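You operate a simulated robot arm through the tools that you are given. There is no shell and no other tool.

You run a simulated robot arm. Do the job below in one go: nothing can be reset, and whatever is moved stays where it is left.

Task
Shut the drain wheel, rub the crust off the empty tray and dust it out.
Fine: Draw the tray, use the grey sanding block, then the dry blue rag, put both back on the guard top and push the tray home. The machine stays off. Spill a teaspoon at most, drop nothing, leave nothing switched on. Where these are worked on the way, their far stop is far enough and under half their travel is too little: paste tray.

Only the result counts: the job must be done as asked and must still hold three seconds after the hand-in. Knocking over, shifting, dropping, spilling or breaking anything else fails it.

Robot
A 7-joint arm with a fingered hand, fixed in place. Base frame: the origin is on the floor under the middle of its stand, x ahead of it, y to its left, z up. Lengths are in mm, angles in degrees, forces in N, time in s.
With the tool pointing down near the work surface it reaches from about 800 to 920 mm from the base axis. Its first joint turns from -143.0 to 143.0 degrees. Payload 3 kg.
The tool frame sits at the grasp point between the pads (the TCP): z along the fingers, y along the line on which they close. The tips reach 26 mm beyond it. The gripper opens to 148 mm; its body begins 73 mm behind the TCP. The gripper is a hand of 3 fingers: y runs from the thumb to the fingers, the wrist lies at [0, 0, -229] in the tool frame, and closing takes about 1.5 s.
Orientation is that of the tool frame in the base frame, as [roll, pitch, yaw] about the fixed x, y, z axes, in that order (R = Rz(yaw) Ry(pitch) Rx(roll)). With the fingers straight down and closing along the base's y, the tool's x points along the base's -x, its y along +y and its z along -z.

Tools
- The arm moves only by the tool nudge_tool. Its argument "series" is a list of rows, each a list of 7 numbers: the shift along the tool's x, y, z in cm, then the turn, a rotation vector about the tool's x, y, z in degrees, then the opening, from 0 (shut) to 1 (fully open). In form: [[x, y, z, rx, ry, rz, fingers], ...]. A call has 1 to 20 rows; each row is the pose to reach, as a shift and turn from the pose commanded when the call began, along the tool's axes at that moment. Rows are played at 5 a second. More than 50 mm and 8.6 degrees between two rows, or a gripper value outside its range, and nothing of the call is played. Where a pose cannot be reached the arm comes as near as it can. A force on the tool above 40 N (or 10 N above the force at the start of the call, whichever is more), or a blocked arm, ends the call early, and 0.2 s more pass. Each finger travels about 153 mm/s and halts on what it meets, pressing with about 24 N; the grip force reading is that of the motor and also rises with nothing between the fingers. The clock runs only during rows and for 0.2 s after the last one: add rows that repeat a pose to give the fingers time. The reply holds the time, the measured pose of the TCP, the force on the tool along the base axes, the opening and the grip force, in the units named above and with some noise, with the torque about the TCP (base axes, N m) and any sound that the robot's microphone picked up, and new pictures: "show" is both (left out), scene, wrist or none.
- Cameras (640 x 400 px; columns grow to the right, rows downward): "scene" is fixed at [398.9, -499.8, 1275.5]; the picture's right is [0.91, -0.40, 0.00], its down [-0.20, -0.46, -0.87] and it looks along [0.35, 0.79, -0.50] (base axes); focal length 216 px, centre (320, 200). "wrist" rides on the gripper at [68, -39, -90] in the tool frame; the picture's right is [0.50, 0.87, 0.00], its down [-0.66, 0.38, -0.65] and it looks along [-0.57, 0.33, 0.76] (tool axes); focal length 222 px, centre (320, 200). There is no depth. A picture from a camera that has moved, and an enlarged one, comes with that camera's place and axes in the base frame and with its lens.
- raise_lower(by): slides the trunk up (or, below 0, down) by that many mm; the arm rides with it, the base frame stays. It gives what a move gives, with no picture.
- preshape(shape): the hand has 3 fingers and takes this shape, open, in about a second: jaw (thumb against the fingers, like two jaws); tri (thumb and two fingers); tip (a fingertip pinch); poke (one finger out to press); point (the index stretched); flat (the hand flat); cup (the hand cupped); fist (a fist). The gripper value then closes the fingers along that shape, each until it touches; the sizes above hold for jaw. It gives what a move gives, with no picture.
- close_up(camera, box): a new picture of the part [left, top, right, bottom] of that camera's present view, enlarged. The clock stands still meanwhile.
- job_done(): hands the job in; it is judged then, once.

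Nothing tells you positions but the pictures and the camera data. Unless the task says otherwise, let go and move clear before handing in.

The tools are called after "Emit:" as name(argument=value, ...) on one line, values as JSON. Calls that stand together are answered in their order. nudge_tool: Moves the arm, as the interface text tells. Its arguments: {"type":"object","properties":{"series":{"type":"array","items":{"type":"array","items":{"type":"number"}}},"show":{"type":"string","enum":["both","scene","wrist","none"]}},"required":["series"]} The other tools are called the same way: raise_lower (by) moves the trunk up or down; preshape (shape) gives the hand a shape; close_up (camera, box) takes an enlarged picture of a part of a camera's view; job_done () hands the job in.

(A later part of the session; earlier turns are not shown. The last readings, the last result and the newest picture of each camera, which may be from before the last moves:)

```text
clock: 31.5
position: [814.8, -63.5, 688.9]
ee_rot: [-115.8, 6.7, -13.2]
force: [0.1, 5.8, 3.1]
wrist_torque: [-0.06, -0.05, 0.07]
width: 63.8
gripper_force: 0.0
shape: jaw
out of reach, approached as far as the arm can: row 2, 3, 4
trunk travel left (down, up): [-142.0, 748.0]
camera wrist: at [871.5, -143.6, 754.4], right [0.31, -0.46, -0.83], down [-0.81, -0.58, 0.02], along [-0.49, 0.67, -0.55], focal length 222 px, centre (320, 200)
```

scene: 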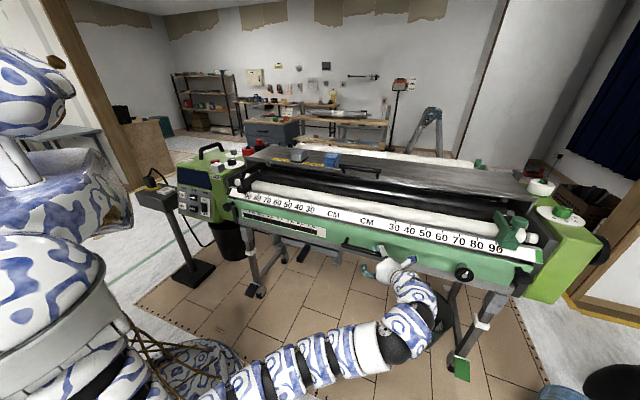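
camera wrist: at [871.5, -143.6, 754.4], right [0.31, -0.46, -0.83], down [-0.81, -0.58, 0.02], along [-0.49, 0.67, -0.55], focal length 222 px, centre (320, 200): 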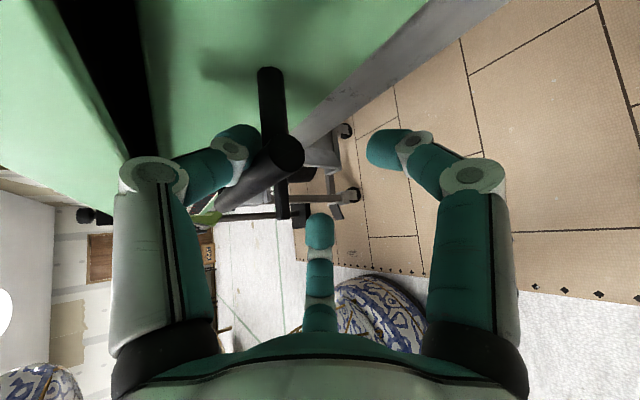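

The hand is free again (forces near zero). The wrist evidently cannot come nearer than about 800 mm to the shoulder, so I'll work the handle with the trunk high and reach down to it. First I'll back straight out along the fingers.

Emit:
nudge_tool(series=[[0, 0, -1.5, 0, 0, 0, 0.5], [0, 0, -3, 0, 0, 0, 0.5], [0, 0, -5, 0, 0, 0, 0.5], [0, 0, -7, 0, 0, 0, 0.5], [0, 0, -9, 0, 0, 0, 0.5], [0, 0, -11, 0, 0, 0, 0.5], [0, 0, -13, 0, 0, 0, 0.5], [0, 0, -15, 0, 0, 0, 0.5]], show="both")

```text
clock: 33.3
position: [791.0, -197.1, 753.4]
ee_rot: [-115.8, 6.7, -13.5]
force: [0.2, 0.8, 0.0]
wrist_torque: [0.03, 0.03, -0.05]
width: 73.8
gripper_force: 0.0
shape: jaw
out of reach, approached as far as the arm can: row 2, 3, 4, 5
trunk travel left (down, up): [-142.0, 748.0]
camera wrist: at [848.4, -277.3, 819.2], right [0.31, -0.46, -0.83], down [-0.81, -0.58, 0.02], along [-0.49, 0.67, -0.55], focal length 222 px, centre (320, 200)
```

scene: 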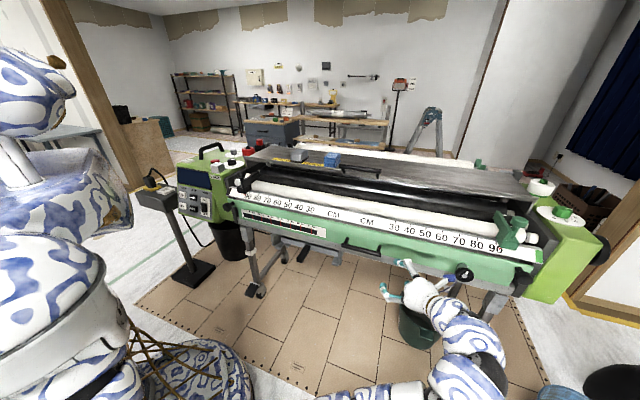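
wrist: 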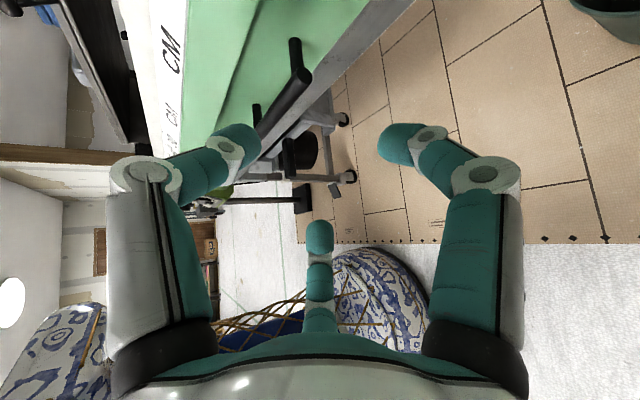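

The hand is clear at e≈699, m≈420. I'll raise the trunk so re-orienting happens well above the tray level.

Emit:
raise_lower(by=400)

```text
clock: 37.2
position: [791.3, -199.0, 1153.9]
ee_rot: [-115.8, 6.6, -13.4]
force: [0.0, -0.3, -0.1]
wrist_torque: [-0.03, 0.02, 0.0]
width: 73.9
gripper_force: 0.1
shape: jaw
trunk travel left (down, up): [-542.0, 348.0]
```

Emit:
nudge_tool(series=[[0.75, 0.17, -0.7, 0.79, 4.39, -5.65, 0.5], [1.5, 0.33, -1.41, 1.58, 8.78, -11.3, 0.5], [2.25, 0.5, -2.11, 2.36, 13.17, -16.95, 0.5], [3.0, 0.67, -2.82, 3.15, 17.56, -22.6, 0.5], [3.75, 0.84, -3.52, 3.94, 21.95, -28.25, 0.5]], show="scene")

```text
clock: 38.4
position: [827.3, -248.5, 1149.5]
ee_rot: [-109.4, -25.9, -23.4]
force: [0.8, -0.6, 0.3]
wrist_torque: [0.02, -0.02, 0.01]
width: 73.6
gripper_force: 0.0
shape: jaw
out of reach, approached as far as the arm can: row 1, 2, 3, 4, 5
trunk travel left (down, up): [-542.0, 348.0]
```

scene: 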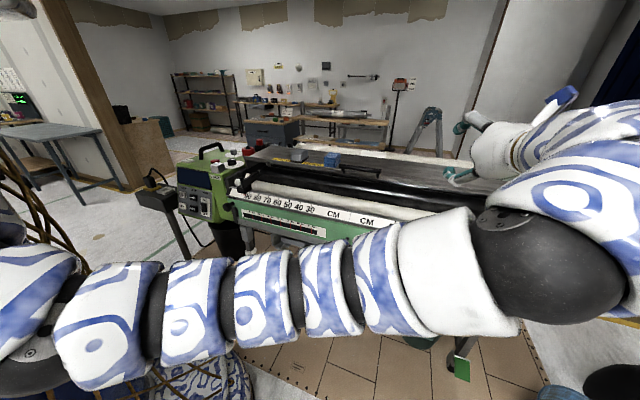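

Emit:
nudge_tool(series=[[0.61, 0.43, -0.34, 0.75, 4.28, -6.08, 0.5], [1.22, 0.86, -0.68, 1.51, 8.56, -12.16, 0.5], [1.83, 1.3, -1.01, 2.26, 12.84, -18.24, 0.5], [2.44, 1.73, -1.35, 3.02, 17.12, -24.32, 0.5], [3.05, 2.16, -1.69, 3.77, 21.4, -30.4, 0.5], [3.05, 2.16, -1.69, 3.77, 21.4, -30.4, 0.5]], show="both")

```text
clock: 39.8
position: [842.3, -275.0, 1157.8]
ee_rot: [-89.1, -62.2, -45.3]
force: [-0.2, -0.6, -0.6]
wrist_torque: [0.04, 0.02, -0.02]
width: 74.0
gripper_force: 0.0
shape: jaw
trunk travel left (down, up): [-542.0, 348.0]
camera wrist: at [775.3, -338.1, 1235.3], right [0.71, -0.7, 0.04], down [-0.43, -0.48, -0.76], along [0.55, 0.52, -0.65], focal length 222 px, centre (320, 200)
```

scene: 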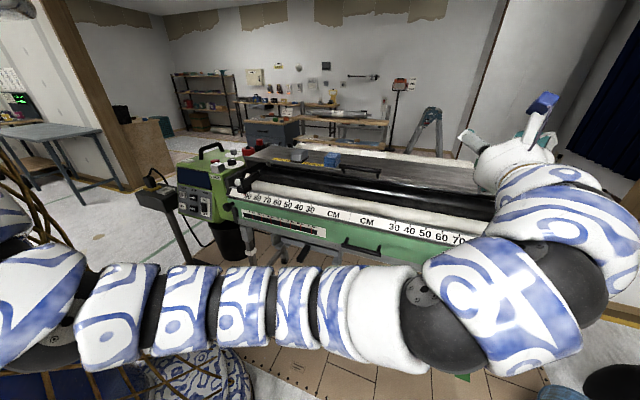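
wrist: 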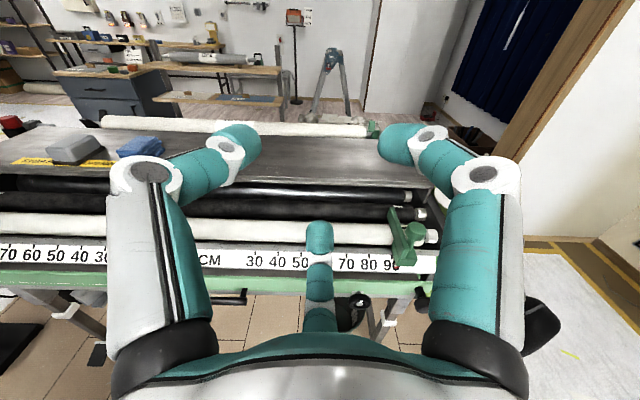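

Horizontal pose regained at e≈790, m≈401, z≈1158. Now I'll lower the hand with the arm only, in front of the machine, keeping the trunk high.

Emit:
nudge_tool(series=[[-3.54, 1.86, 0, 0, 0, 0.5, 0.5], [-7.08, 3.72, 0, 0, 0, 1, 0.5], [-10.62, 5.58, 0, 0, 0, 1.5, 0.5], [-14.16, 7.44, 0, 0, 0, 2, 0.5], [-17.7, 9.3, 0, 0, 0, 2, 0.5], [-17.7, 9.3, 0, 0, 0, 2, 0.5]], show="scene")

```text
clock: 41.2
position: [842.9, -275.1, 957.6]
ee_rot: [-89.3, -60.2, -45.1]
force: [0.5, -0.1, 0.0]
wrist_torque: [0.0, 0.0, 0.03]
width: 74.1
gripper_force: 0.1
shape: jaw
trunk travel left (down, up): [-542.0, 348.0]
```

scene: 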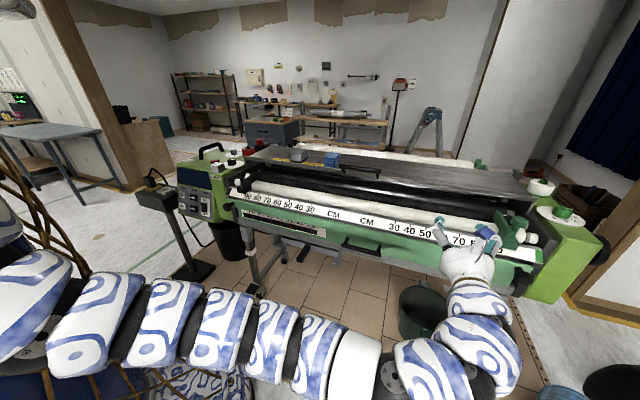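

Emit:
nudge_tool(series=[[-3.46, 2, 0, 0, 0, 0, 0.5], [-6.93, 4, 0, 0, 0, 0, 0.5], [-10.4, 6, 0, 0, 0, 0, 0.5], [-13.86, 8, 0, 0, 0, 0, 0.5], [-17.3, 10, 0, 0, 0, 0, 0.5], [-17.3, 10, 0, 0, 0, 0, 0.5]], show="scene")

```text
clock: 42.6
position: [843.6, -274.6, 756.8]
ee_rot: [-89.4, -60.1, -45.1]
force: [0.3, -0.4, 0.3]
wrist_torque: [-0.02, 0.0, 0.01]
width: 73.7
gripper_force: 0.1
shape: jaw
trunk travel left (down, up): [-542.0, 348.0]
```

scene: 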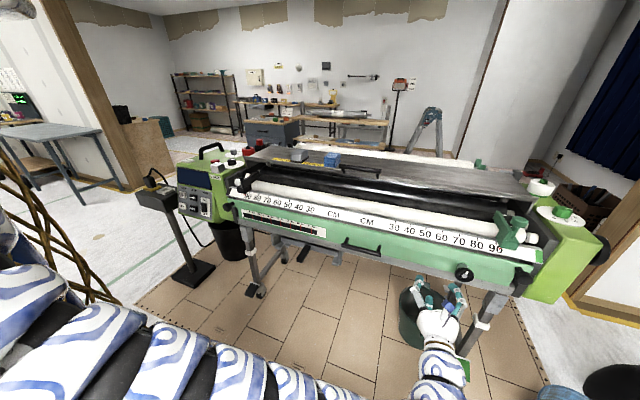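

Emit:
nudge_tool(series=[[-1.75, -3.03, 0, 0, 0, 0, 0.5], [-3.5, -6.06, 0, 0, 0, 0, 0.5], [-3.5, -6.06, 0, 0, 0, 0, 0.5]], show="none")

Emit:
raise_lower(by=100)

```text
clock: 43.4
position: [793.1, -225.5, 758.0]
ee_rot: [-89.4, -60.2, -45.1]
force: [-0.6, 0.7, -0.7]
wrist_torque: [0.03, -0.02, -0.02]
width: 74.2
gripper_force: 0.0
shape: jaw
trunk travel left (down, up): [-542.0, 348.0]
```

```text
clock: 44.7
position: [794.2, -224.6, 856.6]
ee_rot: [-89.3, -60.1, -45.0]
force: [0.3, 0.1, -0.4]
wrist_torque: [0.02, -0.04, 0.04]
width: 73.9
gripper_force: 0.1
shape: jaw
trunk travel left (down, up): [-642.0, 248.0]
```

Emit:
nudge_tool(series=[[-3.46, 2, 0, 0, 0, 0, 0.5], [-6.93, 4, 0, 0, 0, 0, 0.5], [-9.96, 5.75, 0, 0, 0, 0, 0.5], [-11.46, 3.15, 0, 0, 0, 0, 0.5], [-12.96, 0.55, 0, 0, 0, 0, 0.5], [-12.96, 0.55, 0, 0, 0, 0, 0.5]], show="scene")

```text
clock: 46.1
position: [751.4, -182.5, 744.0]
ee_rot: [-89.3, -60.1, -45.1]
force: [-0.4, -0.5, 0.2]
wrist_torque: [0.02, -0.01, 0.01]
width: 73.9
gripper_force: 0.1
shape: jaw
trunk travel left (down, up): [-642.0, 248.0]
```

scene: 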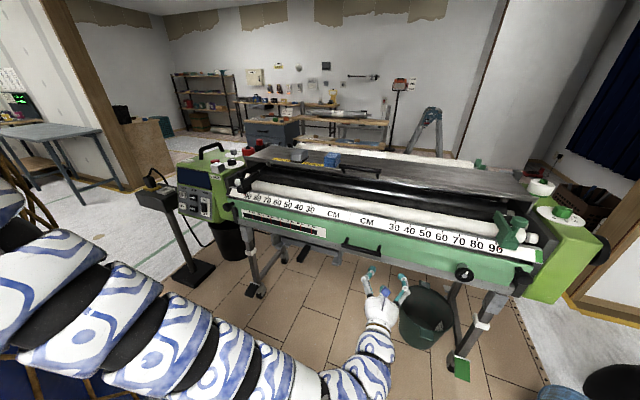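

Emit:
raise_lower(by=120)

Emit:
nudge_tool(series=[[-3.46, 2, 0, 0, 0, 0, 0.5], [-6.93, 4, 0, 0, 0, 0, 0.5], [-10.4, 6, 0, 0, 0, 0, 0.5], [-12.1, 7, 0, 0, 0, 0, 0.5], [-14.1, 3.54, 0, 0, 0, 0, 0.5], [-17.1, -1.66, 0, 0, 0, 0, 0.5], [-17.1, -1.66, 0, 0, 0, 0, 0.5]], show="both")

```text
clock: 47.6
position: [751.2, -182.2, 862.9]
ee_rot: [-89.4, -60.0, -45.2]
force: [0.6, -0.4, 0.3]
wrist_torque: [0.0, 0.02, 0.05]
width: 73.8
gripper_force: 0.0
shape: jaw
trunk travel left (down, up): [-762.0, 128.0]
```

```text
refused: row 6 steps farther than a row can; nothing moved
```

Emit:
nudge_tool(series=[[-3.46, 2, 0, 0, 0, 0, 0.5], [-6.93, 4, 0, 0, 0, 0, 0.5], [-10.4, 6, 0, 0, 0, 0, 0.5], [-12.1, 7, 0, 0, 0, 0, 0.5], [-14.1, 3.54, 0, 0, 0, 0, 0.5], [-16.1, 0.08, 0, 0, 0, 0, 0.5], [-17.1, -1.66, 0, 0, 0, 0, 0.5], [-17.1, -1.66, 0, 0, 0, 0, 0.5]], show="both")

```text
clock: 49.4
position: [670.6, -106.4, 759.2]
ee_rot: [-89.4, -60.2, -44.9]
force: [0.0, -1.1, -0.6]
wrist_torque: [0.02, 0.02, 0.01]
width: 73.8
gripper_force: 0.1
shape: jaw
out of reach, approached as far as the arm can: row 2, 3, 4, 5, 6, 7, 8
trunk travel left (down, up): [-762.0, 128.0]
camera wrist: at [606.2, -170.9, 837.3], right [0.71, -0.7, 0.0], down [-0.45, -0.46, -0.76], along [0.53, 0.54, -0.65], focal length 222 px, centre (320, 200)
```

scene: 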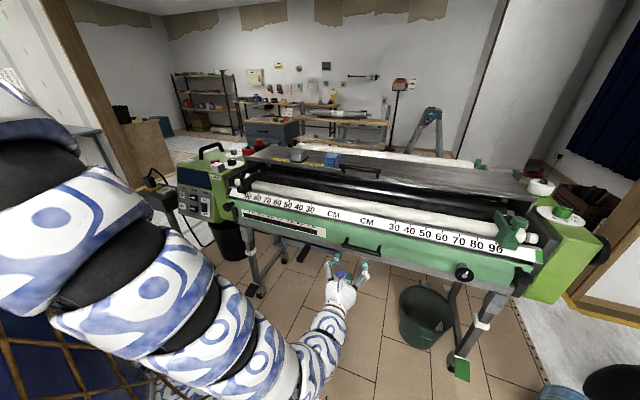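
wrist: 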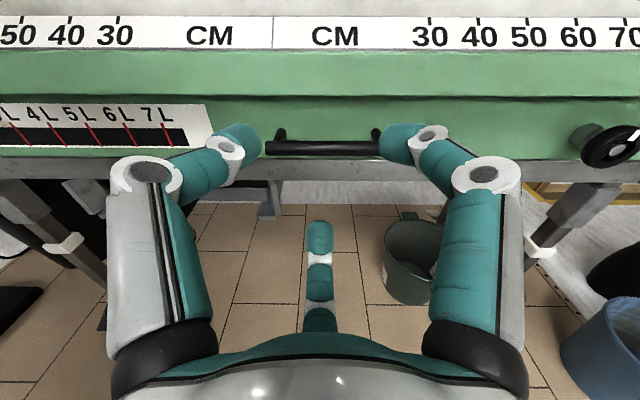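

The handle is now straight ahead, between the two upper fingers. I'll enlarge it to get its height accurately.

Emit:
close_up(camera="wrist", box=[240, 90, 400, 190])

Emit:
close_up(camera="scene", box=[310, 210, 410, 280])

```text
4.00 times, centred on (320, 140) of wrist
camera zoom: at [606.2, -170.9, 837.3], right [0.71, -0.7, 0.0], down [-0.45, -0.46, -0.76], along [0.53, 0.54, -0.65], focal length 888 px, centre (320, 440)
```

zoom: 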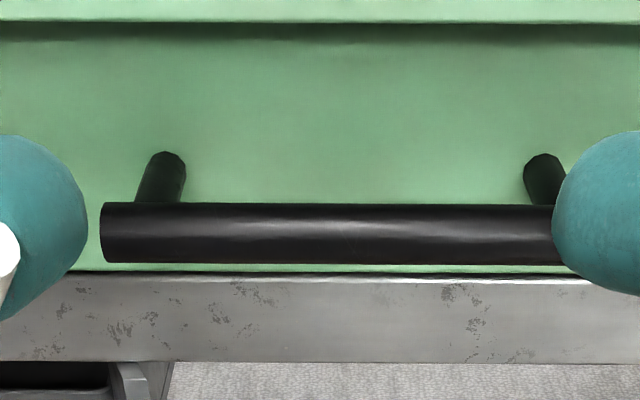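

```text
5.71 times, centred on (360, 245) of scene
camera zoom: at [398.9, -499.8, 1275.5], right [0.91, -0.4, 0.0], down [-0.2, -0.46, -0.87], along [0.35, 0.79, -0.5], focal length 1232 px, centre (91, -57)
```

zoom: 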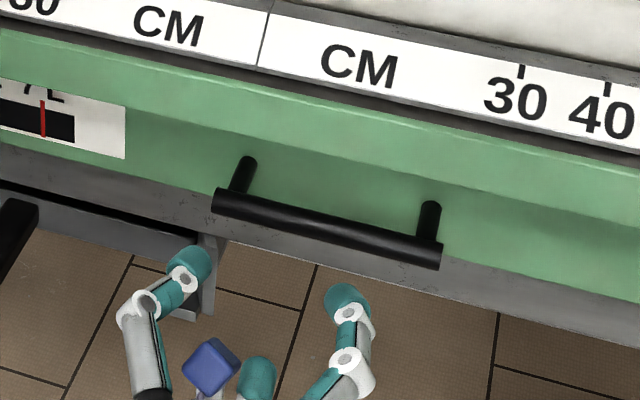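

The bar sits at e≈560, m≈545, z≈714. I'll open wider and approach to about 60 mm short of it at its height.

Emit:
nudge_tool(series=[[0, 0, 2, 0, 0, 0, 0.75], [-1.1, 1.1, 4, 0, 0, 0, 0.75], [-2.2, 2.2, 6, 0, 0, 0, 0.75], [-3.35, 3.2, 8.1, 0, 0, 0, 0.75], [-3.35, 3.2, 8.1, 0, 0, 0, 0.75]], show="both")

```text
clock: 50.6
position: [696.3, -68.8, 763.3]
ee_rot: [-89.6, -60.1, -45.0]
force: [-0.8, -0.6, -0.5]
wrist_torque: [-0.01, 0.01, -0.02]
width: 111.0
gripper_force: 0.1
shape: jaw
out of reach, approached as far as the arm can: row 2, 3, 4, 5
trunk travel left (down, up): [-762.0, 128.0]
camera wrist: at [631.2, -133.3, 840.5], right [0.71, -0.7, 0.0], down [-0.45, -0.47, -0.76], along [0.53, 0.54, -0.65], focal length 222 px, centre (320, 200)
```

scene: 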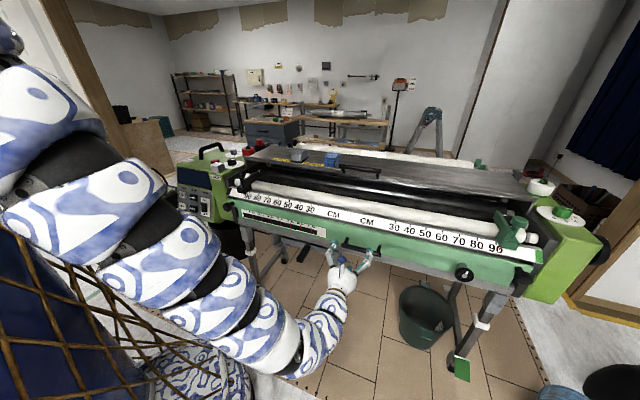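
wrist: 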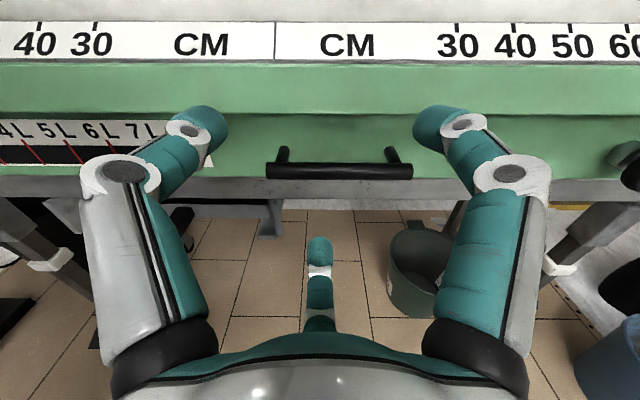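

Emit:
raise_lower(by=-60)

Emit:
nudge_tool(series=[[1.0, 0.7, 1, 0, 0, 0, 0.75], [1.4, 1.1, 3, 0, 0, 0, 0.75], [1.4, 1.1, 5, 0, 0, 0, 0.75], [1.4, 1.1, 5, 0, 0, 0, 0.75]], show="both")

```text
clock: 51.6
position: [695.4, -69.0, 703.1]
ee_rot: [-89.4, -60.2, -45.0]
force: [0.0, -0.7, 0.1]
wrist_torque: [-0.03, 0.01, -0.02]
width: 110.8
gripper_force: 0.2
shape: jaw
trunk travel left (down, up): [-702.0, 188.0]
```

```text
clock: 52.6
position: [732.7, -50.6, 722.0]
ee_rot: [-89.3, -60.1, -45.0]
force: [0.1, 0.3, 0.1]
wrist_torque: [0.01, -0.02, 0.03]
width: 110.9
gripper_force: 0.1
shape: jaw
out of reach, approached as far as the arm can: row 2, 3, 4
trunk travel left (down, up): [-702.0, 188.0]
camera wrist: at [667.0, -114.9, 798.9], right [0.71, -0.7, 0.0], down [-0.45, -0.46, -0.76], along [0.53, 0.54, -0.65], focal length 222 px, centre (320, 200)
```

scene: 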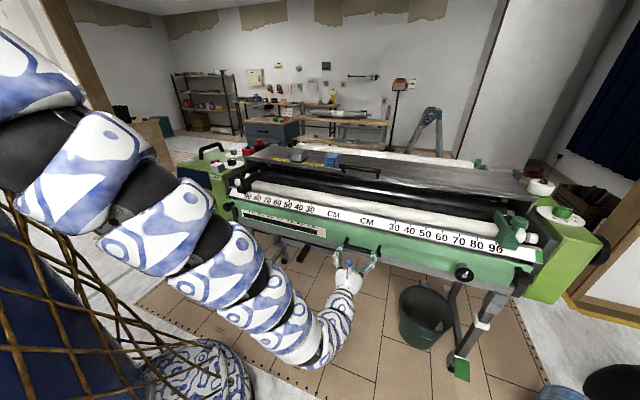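
wrist: 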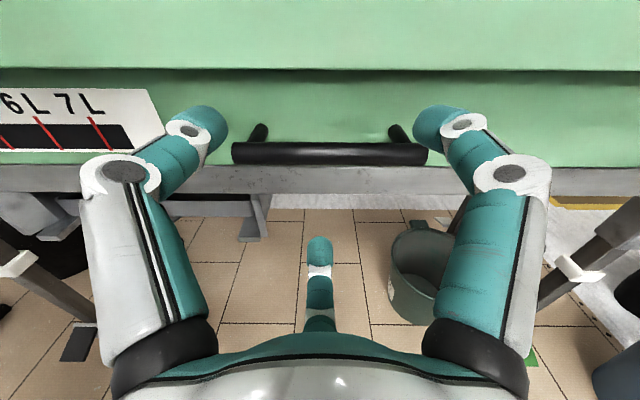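

Emit:
raise_lower(by=-50)

Emit:
nudge_tool(series=[[1.0, 0.2, 0, 0, 0, 0, 0.75], [2.5, 0, 0, 0, 0, 0, 0.75], [4.0, -1.2, 0, 0, 0, 0, 0.75], [4.0, -1.2, 0, 0, 0, 0, 0.75]], show="wrist")

```text
clock: 53.5
position: [732.7, -50.4, 671.6]
ee_rot: [-89.5, -60.3, -45.1]
force: [-0.3, 0.5, 0.2]
wrist_torque: [0.02, -0.01, 0.0]
width: 110.6
gripper_force: 0.1
shape: jaw
trunk travel left (down, up): [-652.0, 238.0]
```

```text
clock: 54.5
position: [737.8, -57.3, 711.7]
ee_rot: [-89.4, -60.2, -45.0]
force: [0.4, -0.6, 0.0]
wrist_torque: [0.01, 0.03, 0.01]
width: 110.9
gripper_force: 0.1
shape: jaw
trunk travel left (down, up): [-652.0, 238.0]
camera wrist: at [673.6, -122.0, 789.5], right [0.71, -0.7, 0.0], down [-0.45, -0.47, -0.76], along [0.53, 0.54, -0.65], focal length 222 px, centre (320, 200)
```

wrist: 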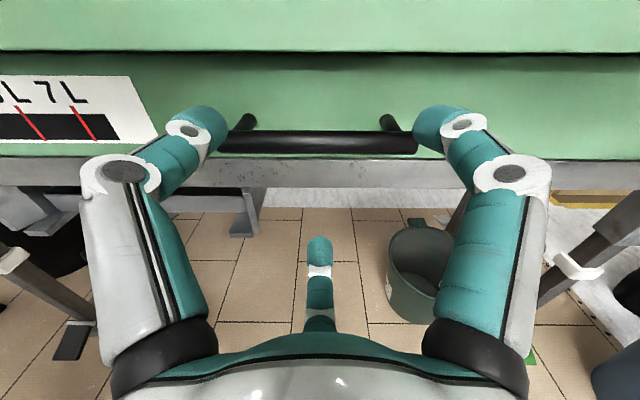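

The bar is centred ahead at z≈713.5. I'll advance so the fingers straddle it.

Emit:
nudge_tool(series=[[0.1, -0.2, 2, 0, 0, 0, 0.78], [0.1, -0.2, 4, 0, 0, 0, 0.78], [0.1, -0.2, 5.4, 0, 0, 0, 0.78], [0.1, -0.2, 6.3, 0, 0, 0, 0.78], [0.1, -0.2, 6.3, 0, 0, 0, 0.78]], show="both")

```text
clock: 55.7
position: [782.7, -12.5, 713.9]
ee_rot: [-89.4, -60.1, -45.1]
force: [-0.4, 1.2, -0.1]
wrist_torque: [0.02, 0.0, -0.02]
width: 115.2
gripper_force: 0.0
shape: jaw
trunk travel left (down, up): [-652.0, 238.0]
camera wrist: at [717.3, -76.3, 791.5], right [0.71, -0.7, 0.0], down [-0.45, -0.46, -0.76], along [0.53, 0.54, -0.65], focal length 222 px, centre (320, 200)
```

scene: 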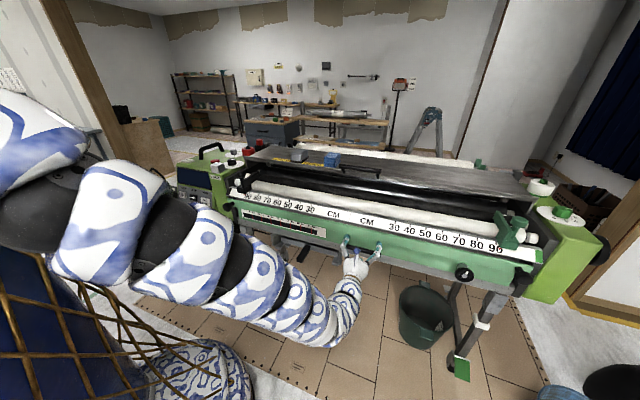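
wrist: 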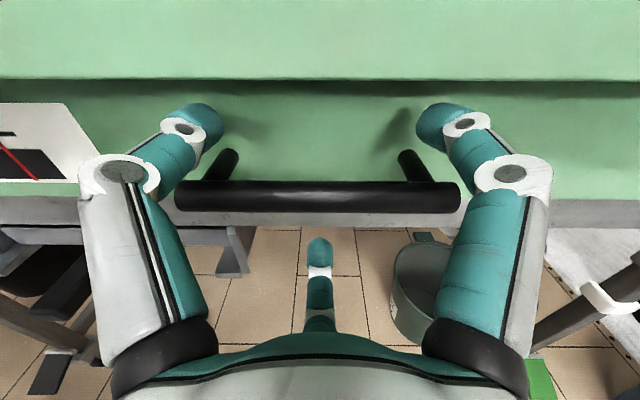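

The bar lies at the grasp point. Closing on it.

Emit:
nudge_tool(series=[[0, 0, 0, 0, 0, 0, 0.5], [0, 0, 0, 0, 0, 0, 0.25], [0, 0, 0, 0, 0, 0, 0], [0, 0, 0, 0, 0, 0, 0], [0, 0, 0, 0, 0, 0, 0], [0, 0, 0, 0, 0, 0, 0]], show="wrist")

```text
clock: 57.1
position: [781.2, -11.6, 716.2]
ee_rot: [-89.4, -60.2, -45.0]
force: [1.1, 5.6, 10.0]
wrist_torque: [0.16, 0.13, 0.07]
width: 10.7
gripper_force: 23.8
shape: jaw
trunk travel left (down, up): [-652.0, 238.0]
camera wrist: at [716.8, -75.7, 792.4], right [0.71, -0.7, 0.0], down [-0.45, -0.46, -0.76], along [0.53, 0.54, -0.65], focal length 222 px, centre (320, 200)
```

wrist: 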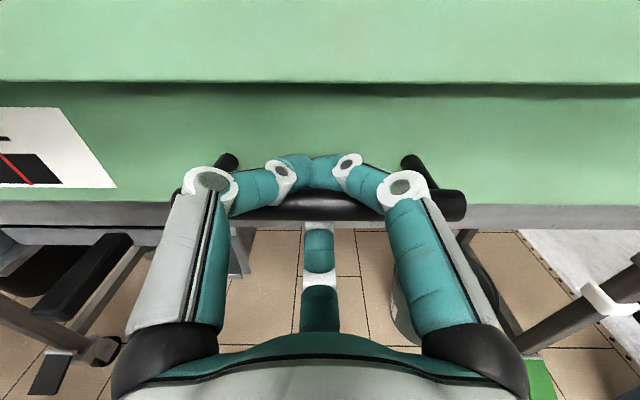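

The bar is held, with the two upper fingertips curled over it. I'll pull the tray out gently along the machine's normal.

Emit:
nudge_tool(series=[[0, 0, -0.7, 0, 0, 0, 0], [0, 0, -1.5, 0, 0, 0, 0], [0, 0, -2.3, 0, 0, 0, 0], [0, 0, -3.2, 0, 0, 0, 0], [0, 0, -4, 0, 0, 0, 0], [0, 0, -4, 0, 0, 0, 0]], show="both")

```text
clock: 58.5
position: [753.7, -38.9, 715.4]
ee_rot: [-89.3, -60.2, -45.1]
force: [0.5, 3.9, 13.4]
wrist_torque: [0.27, 0.18, 0.03]
width: 10.6
gripper_force: 23.5
shape: jaw
trunk travel left (down, up): [-652.0, 238.0]
camera wrist: at [688.5, -104.2, 792.2], right [0.71, -0.7, 0.0], down [-0.45, -0.47, -0.76], along [0.53, 0.54, -0.65], focal length 222 px, centre (320, 200)
```

scene: 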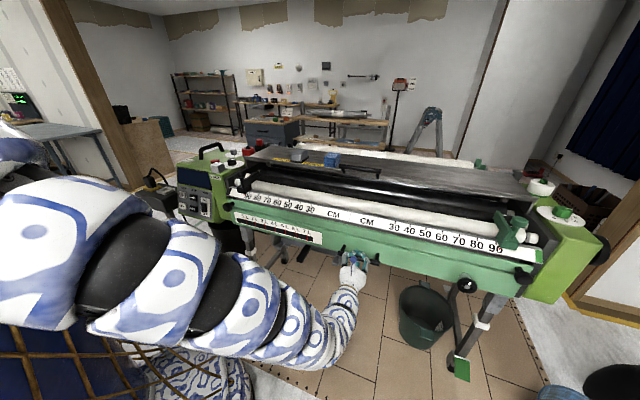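
wrist: 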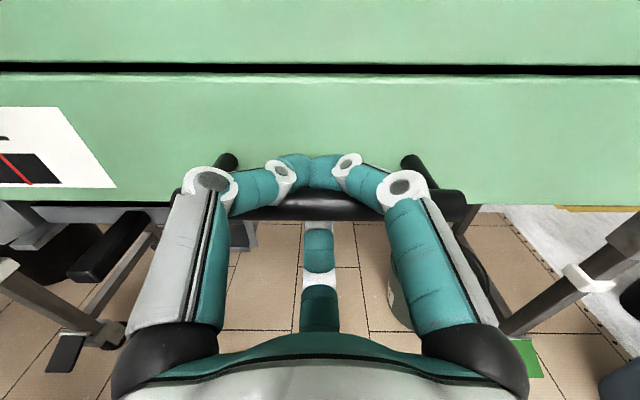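

The tray is coming out from under the fixed upper band, with low force. I'll continue pulling in stages.

Emit:
nudge_tool(series=[[0, 0, -1, 0, 0, 0, 0], [0, 0, -2, 0, 0, 0, 0], [0, 0, -3, 0, 0, 0, 0], [0, 0, -4, 0, 0, 0, 0], [0, 0, -5, 0, 0, 0, 0], [0, 0, -5, 0, 0, 0, 0]], show="both")

```text
clock: 59.9
position: [717.9, -76.2, 714.2]
ee_rot: [-89.4, -60.2, -45.2]
force: [-0.1, 3.1, 20.6]
wrist_torque: [0.32, 0.19, 0.05]
width: 10.7
gripper_force: 23.8
shape: jaw
trunk travel left (down, up): [-652.0, 238.0]
camera wrist: at [652.8, -140.5, 791.5], right [0.71, -0.7, 0.0], down [-0.45, -0.46, -0.76], along [0.54, 0.54, -0.65], focal length 222 px, centre (320, 200)
```

scene: 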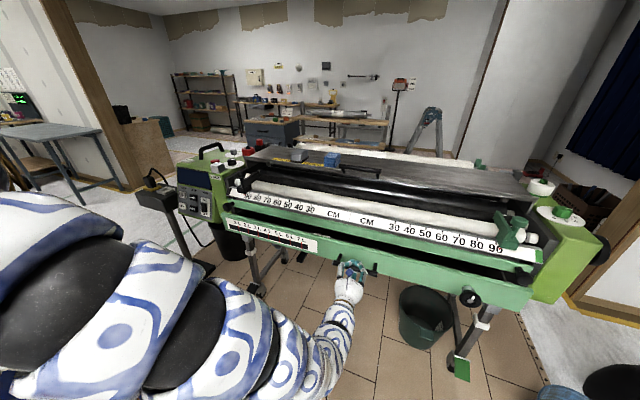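
wrist: 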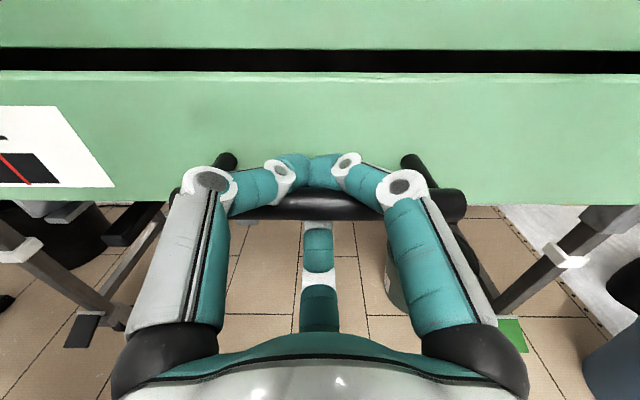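

Emit:
nudge_tool(series=[[0.2, -0.12, -1, 0, 0, 0, 0], [0.2, -0.12, -2, 0, 0, 0, 0], [0.25, -0.15, -3, 0, 0, 0, 0], [0.25, -0.15, -4, 0, 0, 0, 0], [0.25, -0.15, -5, 0, 0, 0, 0], [0.25, -0.15, -5, 0, 0, 0, 0]], show="both")

```text
clock: 61.3
position: [683.0, -111.4, 716.2]
ee_rot: [-89.5, -60.1, -45.0]
force: [0.2, 4.8, -5.0]
wrist_torque: [0.01, 0.06, 0.02]
width: 9.7
gripper_force: 23.8
shape: jaw
trunk travel left (down, up): [-652.0, 238.0]
camera wrist: at [618.3, -175.5, 793.6], right [0.71, -0.7, 0.0], down [-0.45, -0.46, -0.76], along [0.53, 0.54, -0.65], focal length 222 px, centre (320, 200)
```

scene: 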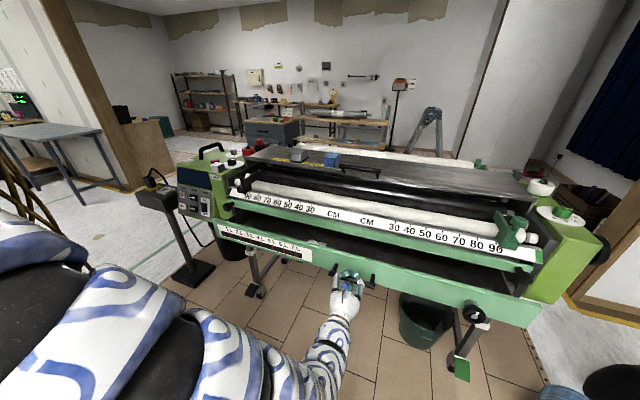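
wrist: 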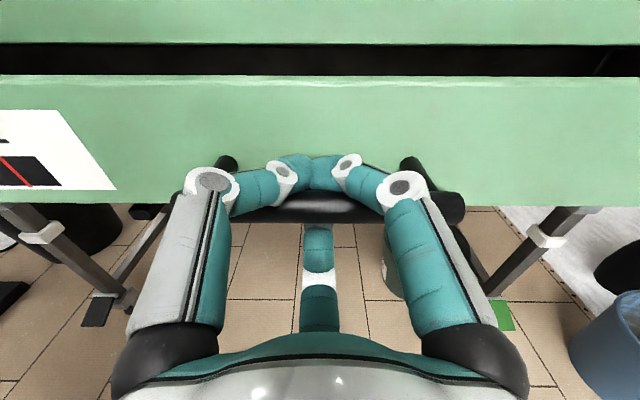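

Emit:
nudge_tool(series=[[-0.04, 0.02, -1, 0, 0, 0, 0], [-0.04, 0.02, -2, 0, 0, 0, 0], [-0.04, 0.02, -3, 0, 0, 0, 0], [-0.04, 0.02, -4, 0, 0, 0, 0], [-0.04, 0.02, -5, 0, 0, 0, 0], [-0.04, 0.02, -5, 0, 0, 0, 0]], show="both")

```text
clock: 62.7
position: [647.7, -146.1, 715.2]
ee_rot: [-89.5, -60.2, -45.1]
force: [-1.7, 5.6, -3.2]
wrist_torque: [0.04, 0.02, 0.04]
width: 9.7
gripper_force: 24.1
shape: jaw
trunk travel left (down, up): [-652.0, 238.0]
camera wrist: at [583.1, -211.4, 793.4], right [0.71, -0.7, 0.0], down [-0.45, -0.46, -0.76], along [0.53, 0.54, -0.65], focal length 222 px, centre (320, 200)
```

scene: 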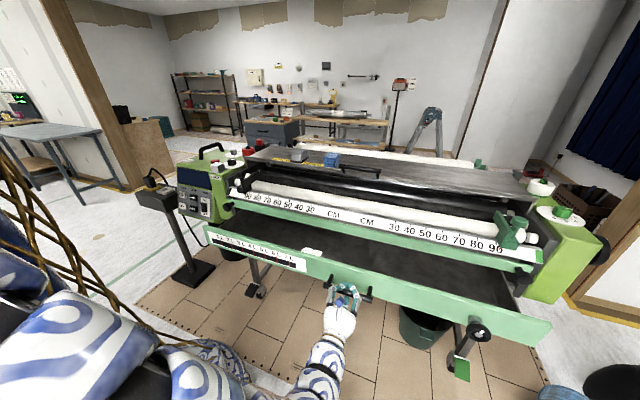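
wrist: 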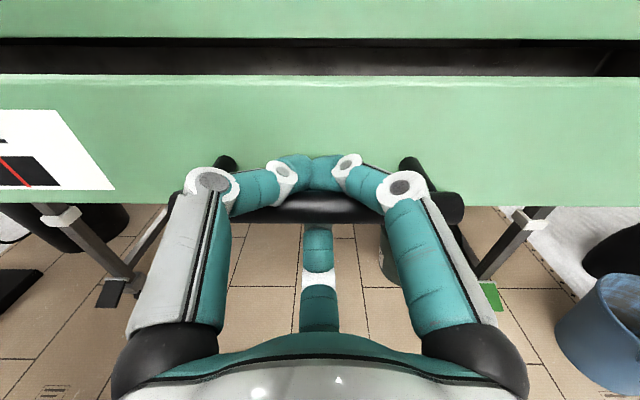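

A pale patch is appearing in the tray at its front middle, probably the crust. Continuing to the stop.

Emit:
nudge_tool(series=[[0, 0, -1, 0, 0, 0, 0], [0, 0, -2, 0, 0, 0, 0], [0, 0, -3, 0, 0, 0, 0], [0, 0, -4, 0, 0, 0, 0], [0, 0, -5, 0, 0, 0, 0], [0, 0, -5, 0, 0, 0, 0]], show="both")

```text
clock: 64.1
position: [613.8, -182.7, 716.1]
ee_rot: [-89.3, -60.3, -45.1]
force: [-0.8, 6.1, 2.5]
wrist_torque: [0.07, 0.04, 0.01]
width: 9.7
gripper_force: 23.7
shape: jaw
trunk travel left (down, up): [-652.0, 238.0]
camera wrist: at [548.5, -247.0, 793.0], right [0.71, -0.7, 0.0], down [-0.45, -0.46, -0.76], along [0.53, 0.54, -0.65], focal length 222 px, centre (320, 200)
```

scene: 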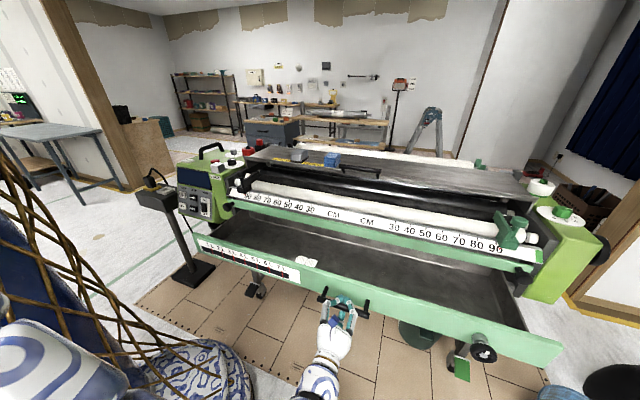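
wrist: 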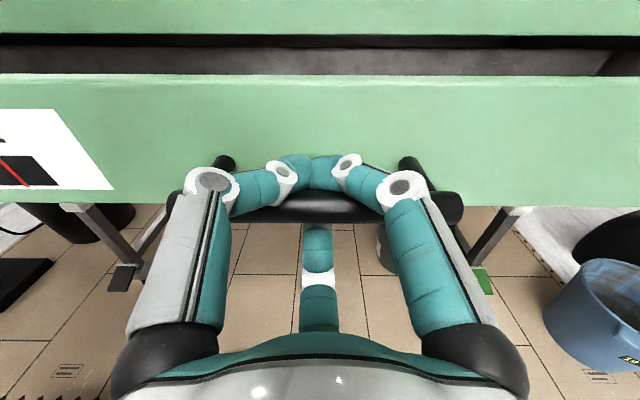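

Emit:
nudge_tool(series=[[0, 0, -1, 0, 0, 0, 0], [0, 0, -2, 0, 0, 0, 0], [0, 0, -3, 0, 0, 0, 0], [0, 0, -4, 0, 0, 0, 0], [0, 0, -4, 0, 0, 0, 0]], show="both")

Emit:
close_up(camera="scene", box=[190, 200, 390, 320])

```text
clock: 64.6
position: [606.7, -185.6, 716.5]
ee_rot: [-88.7, -60.0, -45.3]
force: [28.1, 20.5, -2.4]
wrist_torque: [0.12, -0.04, -0.18]
width: 7.2
gripper_force: 24.0
shape: jaw
trunk travel left (down, up): [-652.0, 238.0]
stopped in row 2: the force on the tool passed its limit at 48 N (the readings are from after the stop); the commanded pose is now the measured one
camera wrist: at [541.5, -251.5, 793.7], right [0.72, -0.7, 0.0], down [-0.45, -0.46, -0.76], along [0.53, 0.55, -0.65], focal length 222 px, centre (320, 200)
```

scene: 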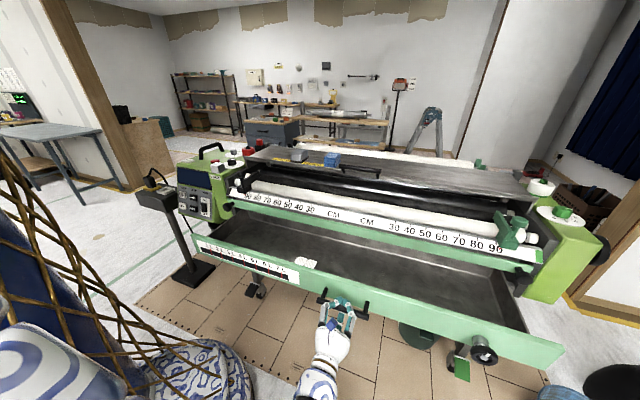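
wrist: 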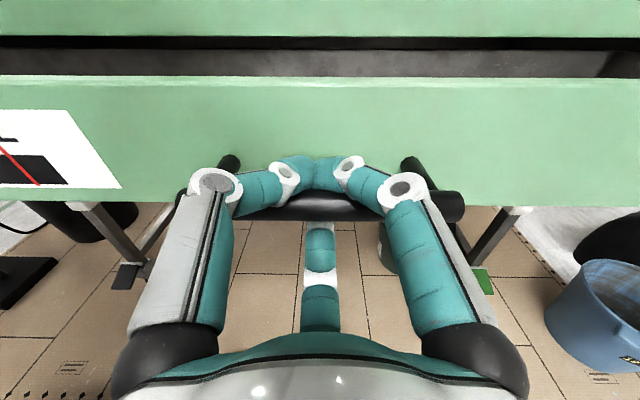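

```text
3.20 times, centred on (290, 260) of scene
camera zoom: at [398.9, -499.8, 1275.5], right [0.91, -0.4, 0.0], down [-0.2, -0.46, -0.87], along [0.35, 0.79, -0.5], focal length 690 px, centre (416, 8)
```

zoom: 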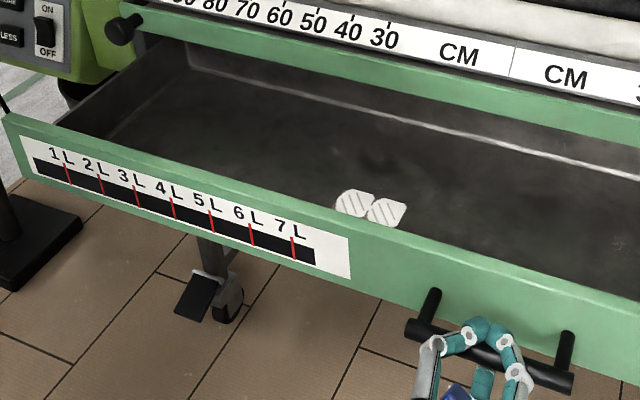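

The tray is at its far stop, drawn about 247 mm, and two pale crust patches show on the floor at about e 364–402, m 434. I'll release the handle and check that it is clear before backing off.

Emit:
nudge_tool(series=[[0, 0, 0, 0, 0, 0, 0.3], [0, 0, 0, 0, 0, 0, 0.6], [0, 0, 0, 0, 0, 0, 0.78], [0, 0, 0, 0, 0, 0, 0.78], [0, 0, -0.5, 0, 0, 0, 0.78], [0, 0, -1.2, 0, 0, 0, 0.78], [0, 0, -1.2, 0, 0, 0, 0.78]], show="wrist")

```text
clock: 66.2
position: [598.0, -198.2, 715.7]
ee_rot: [-89.0, -60.1, -45.2]
force: [0.7, -0.4, -0.5]
wrist_torque: [0.03, -0.01, 0.02]
width: 115.1
gripper_force: 0.1
shape: jaw
trunk travel left (down, up): [-652.0, 238.0]
camera wrist: at [532.1, -262.3, 793.4], right [0.72, -0.7, 0.0], down [-0.45, -0.46, -0.76], along [0.53, 0.54, -0.65], focal length 222 px, centre (320, 200)
```

wrist: 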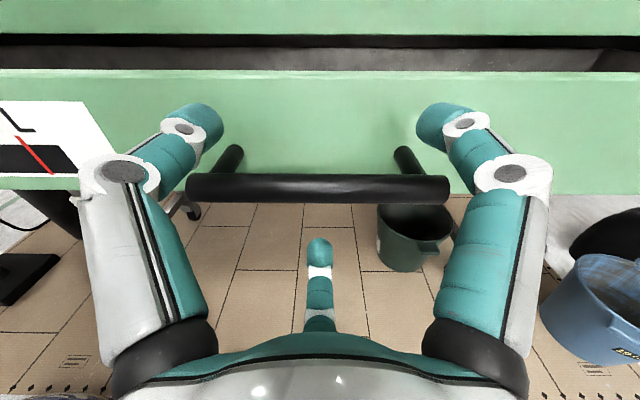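

Emit:
nudge_tool(series=[[0, 0, -1, 0, 0, 0, 0.78], [0, 0, -2, 0, 0, 0, 0.78], [0, 0, -3, 0, 0, 0, 0.78], [0, 0, -4, 0, 0, 0, 0.78], [0, 0, -5, 0, 0, 0, 0.78]], show="both")

```text
clock: 67.4
position: [562.6, -233.7, 716.1]
ee_rot: [-89.0, -60.3, -45.2]
force: [-0.5, 0.6, 1.3]
wrist_torque: [0.0, 0.02, -0.01]
width: 115.2
gripper_force: 0.0
shape: jaw
trunk travel left (down, up): [-652.0, 238.0]
camera wrist: at [496.9, -298.5, 793.4], right [0.72, -0.7, 0.0], down [-0.45, -0.46, -0.76], along [0.53, 0.54, -0.65], focal length 222 px, centre (320, 200)
```

scene: 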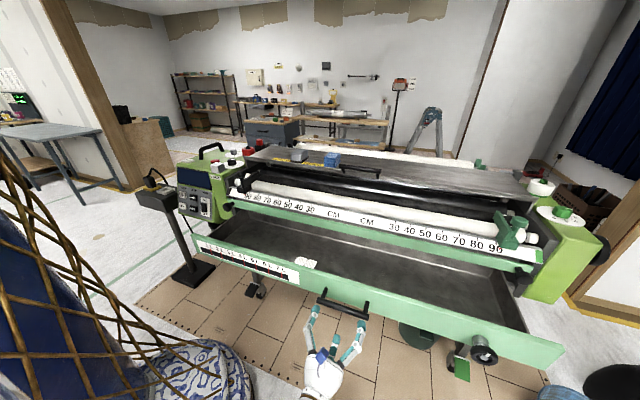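
wrist: 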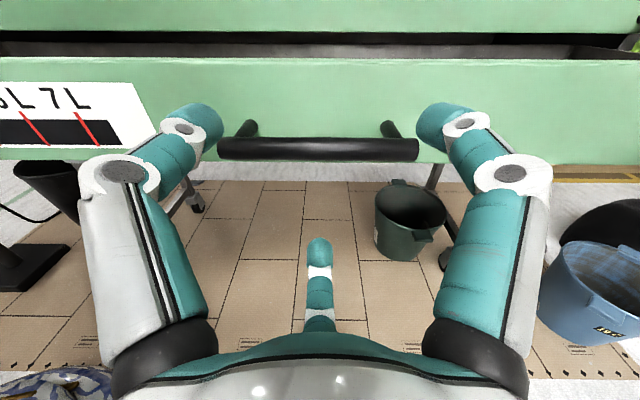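

The hand is clear of the handle. I'll look at the tray interior in detail from the fixed camera.

Emit:
close_up(camera="scene", box=[190, 200, 350, 300])

Emit:
close_up(camera="scene", box=[340, 220, 580, 370])

Emit:
close_up(camera="scene", box=[270, 240, 340, 285])

```text
4.00 times, centred on (270, 250) of scene
camera zoom: at [398.9, -499.8, 1275.5], right [0.91, -0.4, 0.0], down [-0.2, -0.46, -0.87], along [0.35, 0.79, -0.5], focal length 862 px, centre (520, 0)
```

zoom: 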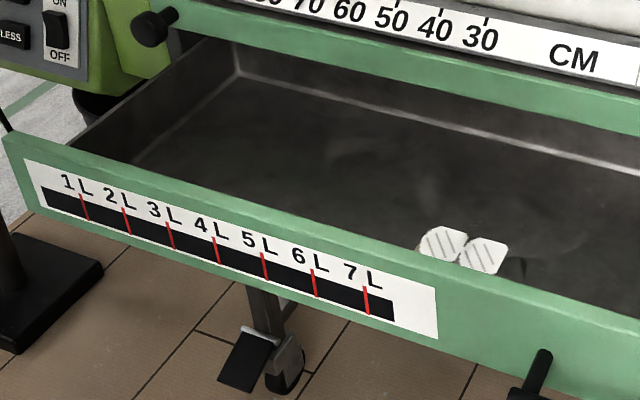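

```text
2.67 times, centred on (460, 295) of scene
camera zoom: at [398.9, -499.8, 1275.5], right [0.91, -0.4, 0.0], down [-0.2, -0.46, -0.87], along [0.35, 0.79, -0.5], focal length 575 px, centre (-53, -53)
```

zoom: 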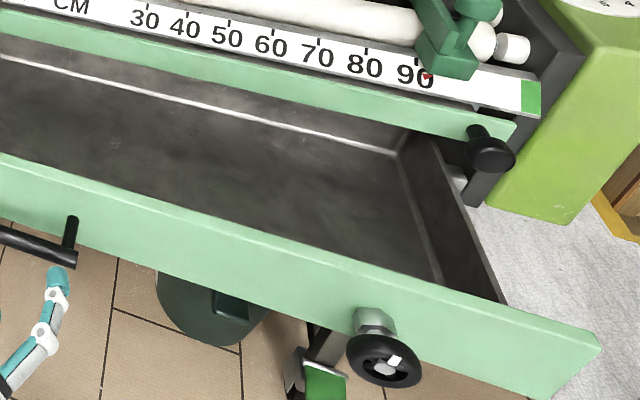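

```text
8.89 times, centred on (305, 262) of scene
camera zoom: at [398.9, -499.8, 1275.5], right [0.91, -0.4, 0.0], down [-0.2, -0.46, -0.87], along [0.35, 0.79, -0.5], focal length 1916 px, centre (453, -356)
```

zoom: 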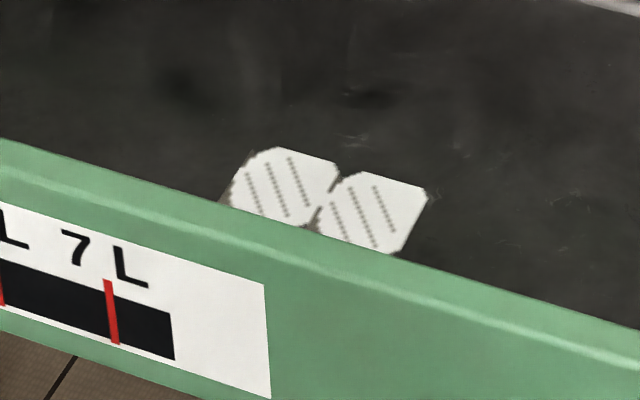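

The crust may extend behind the front wall, so I need a view from above. I'll raise the trunk to full height, then tilt the hand down in the free space in front of the tray.

Emit:
raise_lower(by=235)

```text
clock: 69.9
position: [561.3, -233.4, 951.2]
ee_rot: [-88.8, -60.2, -45.3]
force: [-0.3, 1.3, 1.0]
wrist_torque: [0.03, 0.04, -0.01]
width: 115.3
gripper_force: 0.1
shape: jaw
trunk travel left (down, up): [-887.0, 3.0]
```

Emit:
nudge_tool(series=[[-2.59, 1.49, -0.2, -3.75, -6.49, 0, 0.6], [-5.13, 2.96, -0.78, -7.5, -12.98, 0, 0.6], [-7.59, 4.38, -1.74, -11.25, -19.47, 0, 0.6], [-9.92, 5.73, -3.07, -15, -25.96, 0, 0.6], [-12.07, 6.97, -4.73, -18.75, -32.45, 0, 0.6], [-14.02, 8.1, -6.71, -22.5, -38.94, 0, 0.6], [-14.02, 8.1, -6.71, -22.5, -38.94, 0, 0.6]], show="both")

```text
clock: 71.5
position: [516.2, -281.0, 788.0]
ee_rot: [-153.1, -38.2, 6.3]
force: [-0.4, -0.8, -0.9]
wrist_torque: [0.01, -0.02, -0.02]
width: 89.2
gripper_force: 0.1
shape: jaw
trunk travel left (down, up): [-887.0, 3.0]
camera wrist: at [508.3, -286.6, 907.4], right [0.72, -0.7, 0.0], down [-0.7, -0.71, -0.08], along [0.06, 0.06, -1.0], focal length 222 px, centre (320, 200)
```

scene: 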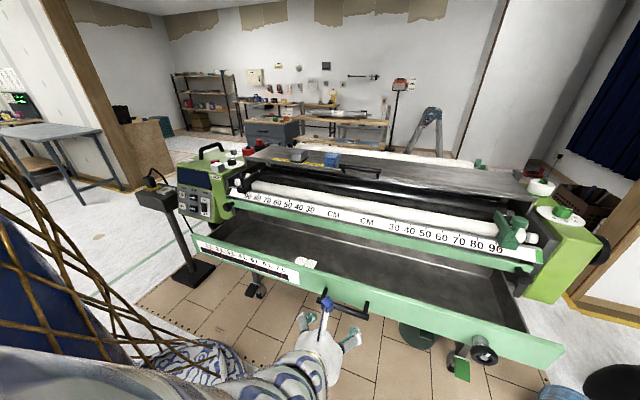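
wrist: 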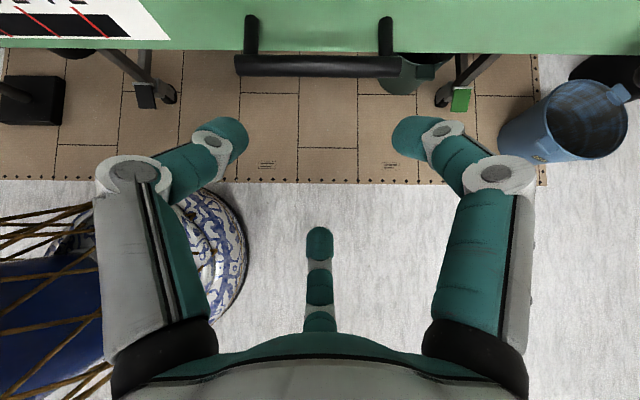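

The camera now looks straight down. I'll finish tilting to vertical, still in front of the tray.

Emit:
nudge_tool(series=[[0.3, -0.17, -1.75, -3.75, -6.49, 0, 0.6], [0.6, -0.35, -3.5, -7.5, -12.98, 0, 0.6], [0.6, -0.35, -5.2, -11.25, -19.47, 0, 0.6], [0.6, -0.35, -6.8, -15, -25.96, 0, 0.6], [0.6, -0.35, -8.3, -18.75, -32.45, 0, 0.6], [0.6, -0.35, -9.5, -22.5, -38.94, 0, 0.6], [0.6, -0.35, -9.5, -22.5, -38.94, 0, 0.6]], show="both")

```text
clock: 73.1
position: [503.4, -335.6, 818.3]
ee_rot: [-179.9, -0.6, 16.0]
force: [-0.5, 1.3, 0.6]
wrist_torque: [0.02, 0.0, -0.01]
width: 88.9
gripper_force: 0.1
shape: jaw
out of reach, approached as far as the arm can: row 1, 2, 3, 4, 5, 6, 7
trunk travel left (down, up): [-887.0, 3.0]
camera wrist: at [555.2, -279.6, 908.7], right [0.72, -0.69, 0.0], down [-0.53, -0.55, 0.65], along [-0.45, -0.47, -0.76], focal length 222 px, centre (320, 200)
```

scene: 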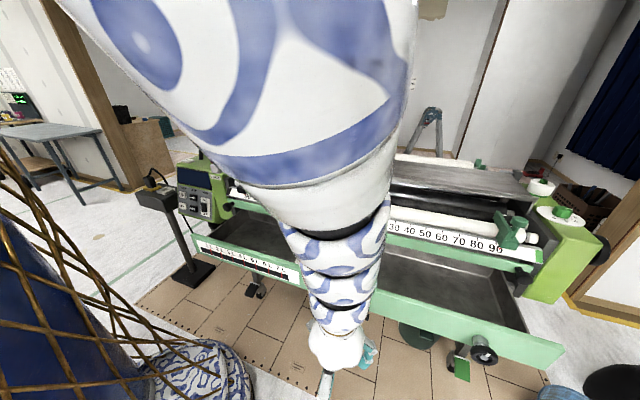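
wrist: 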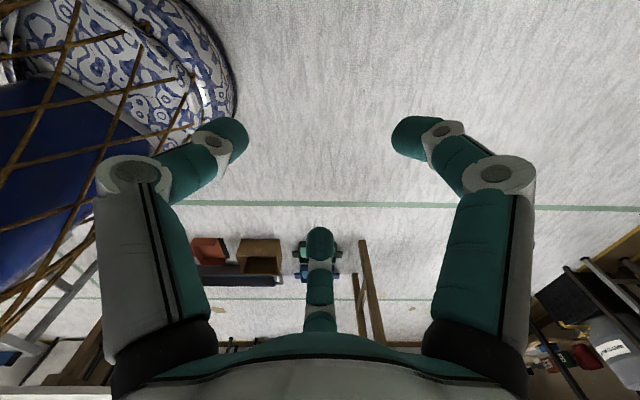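

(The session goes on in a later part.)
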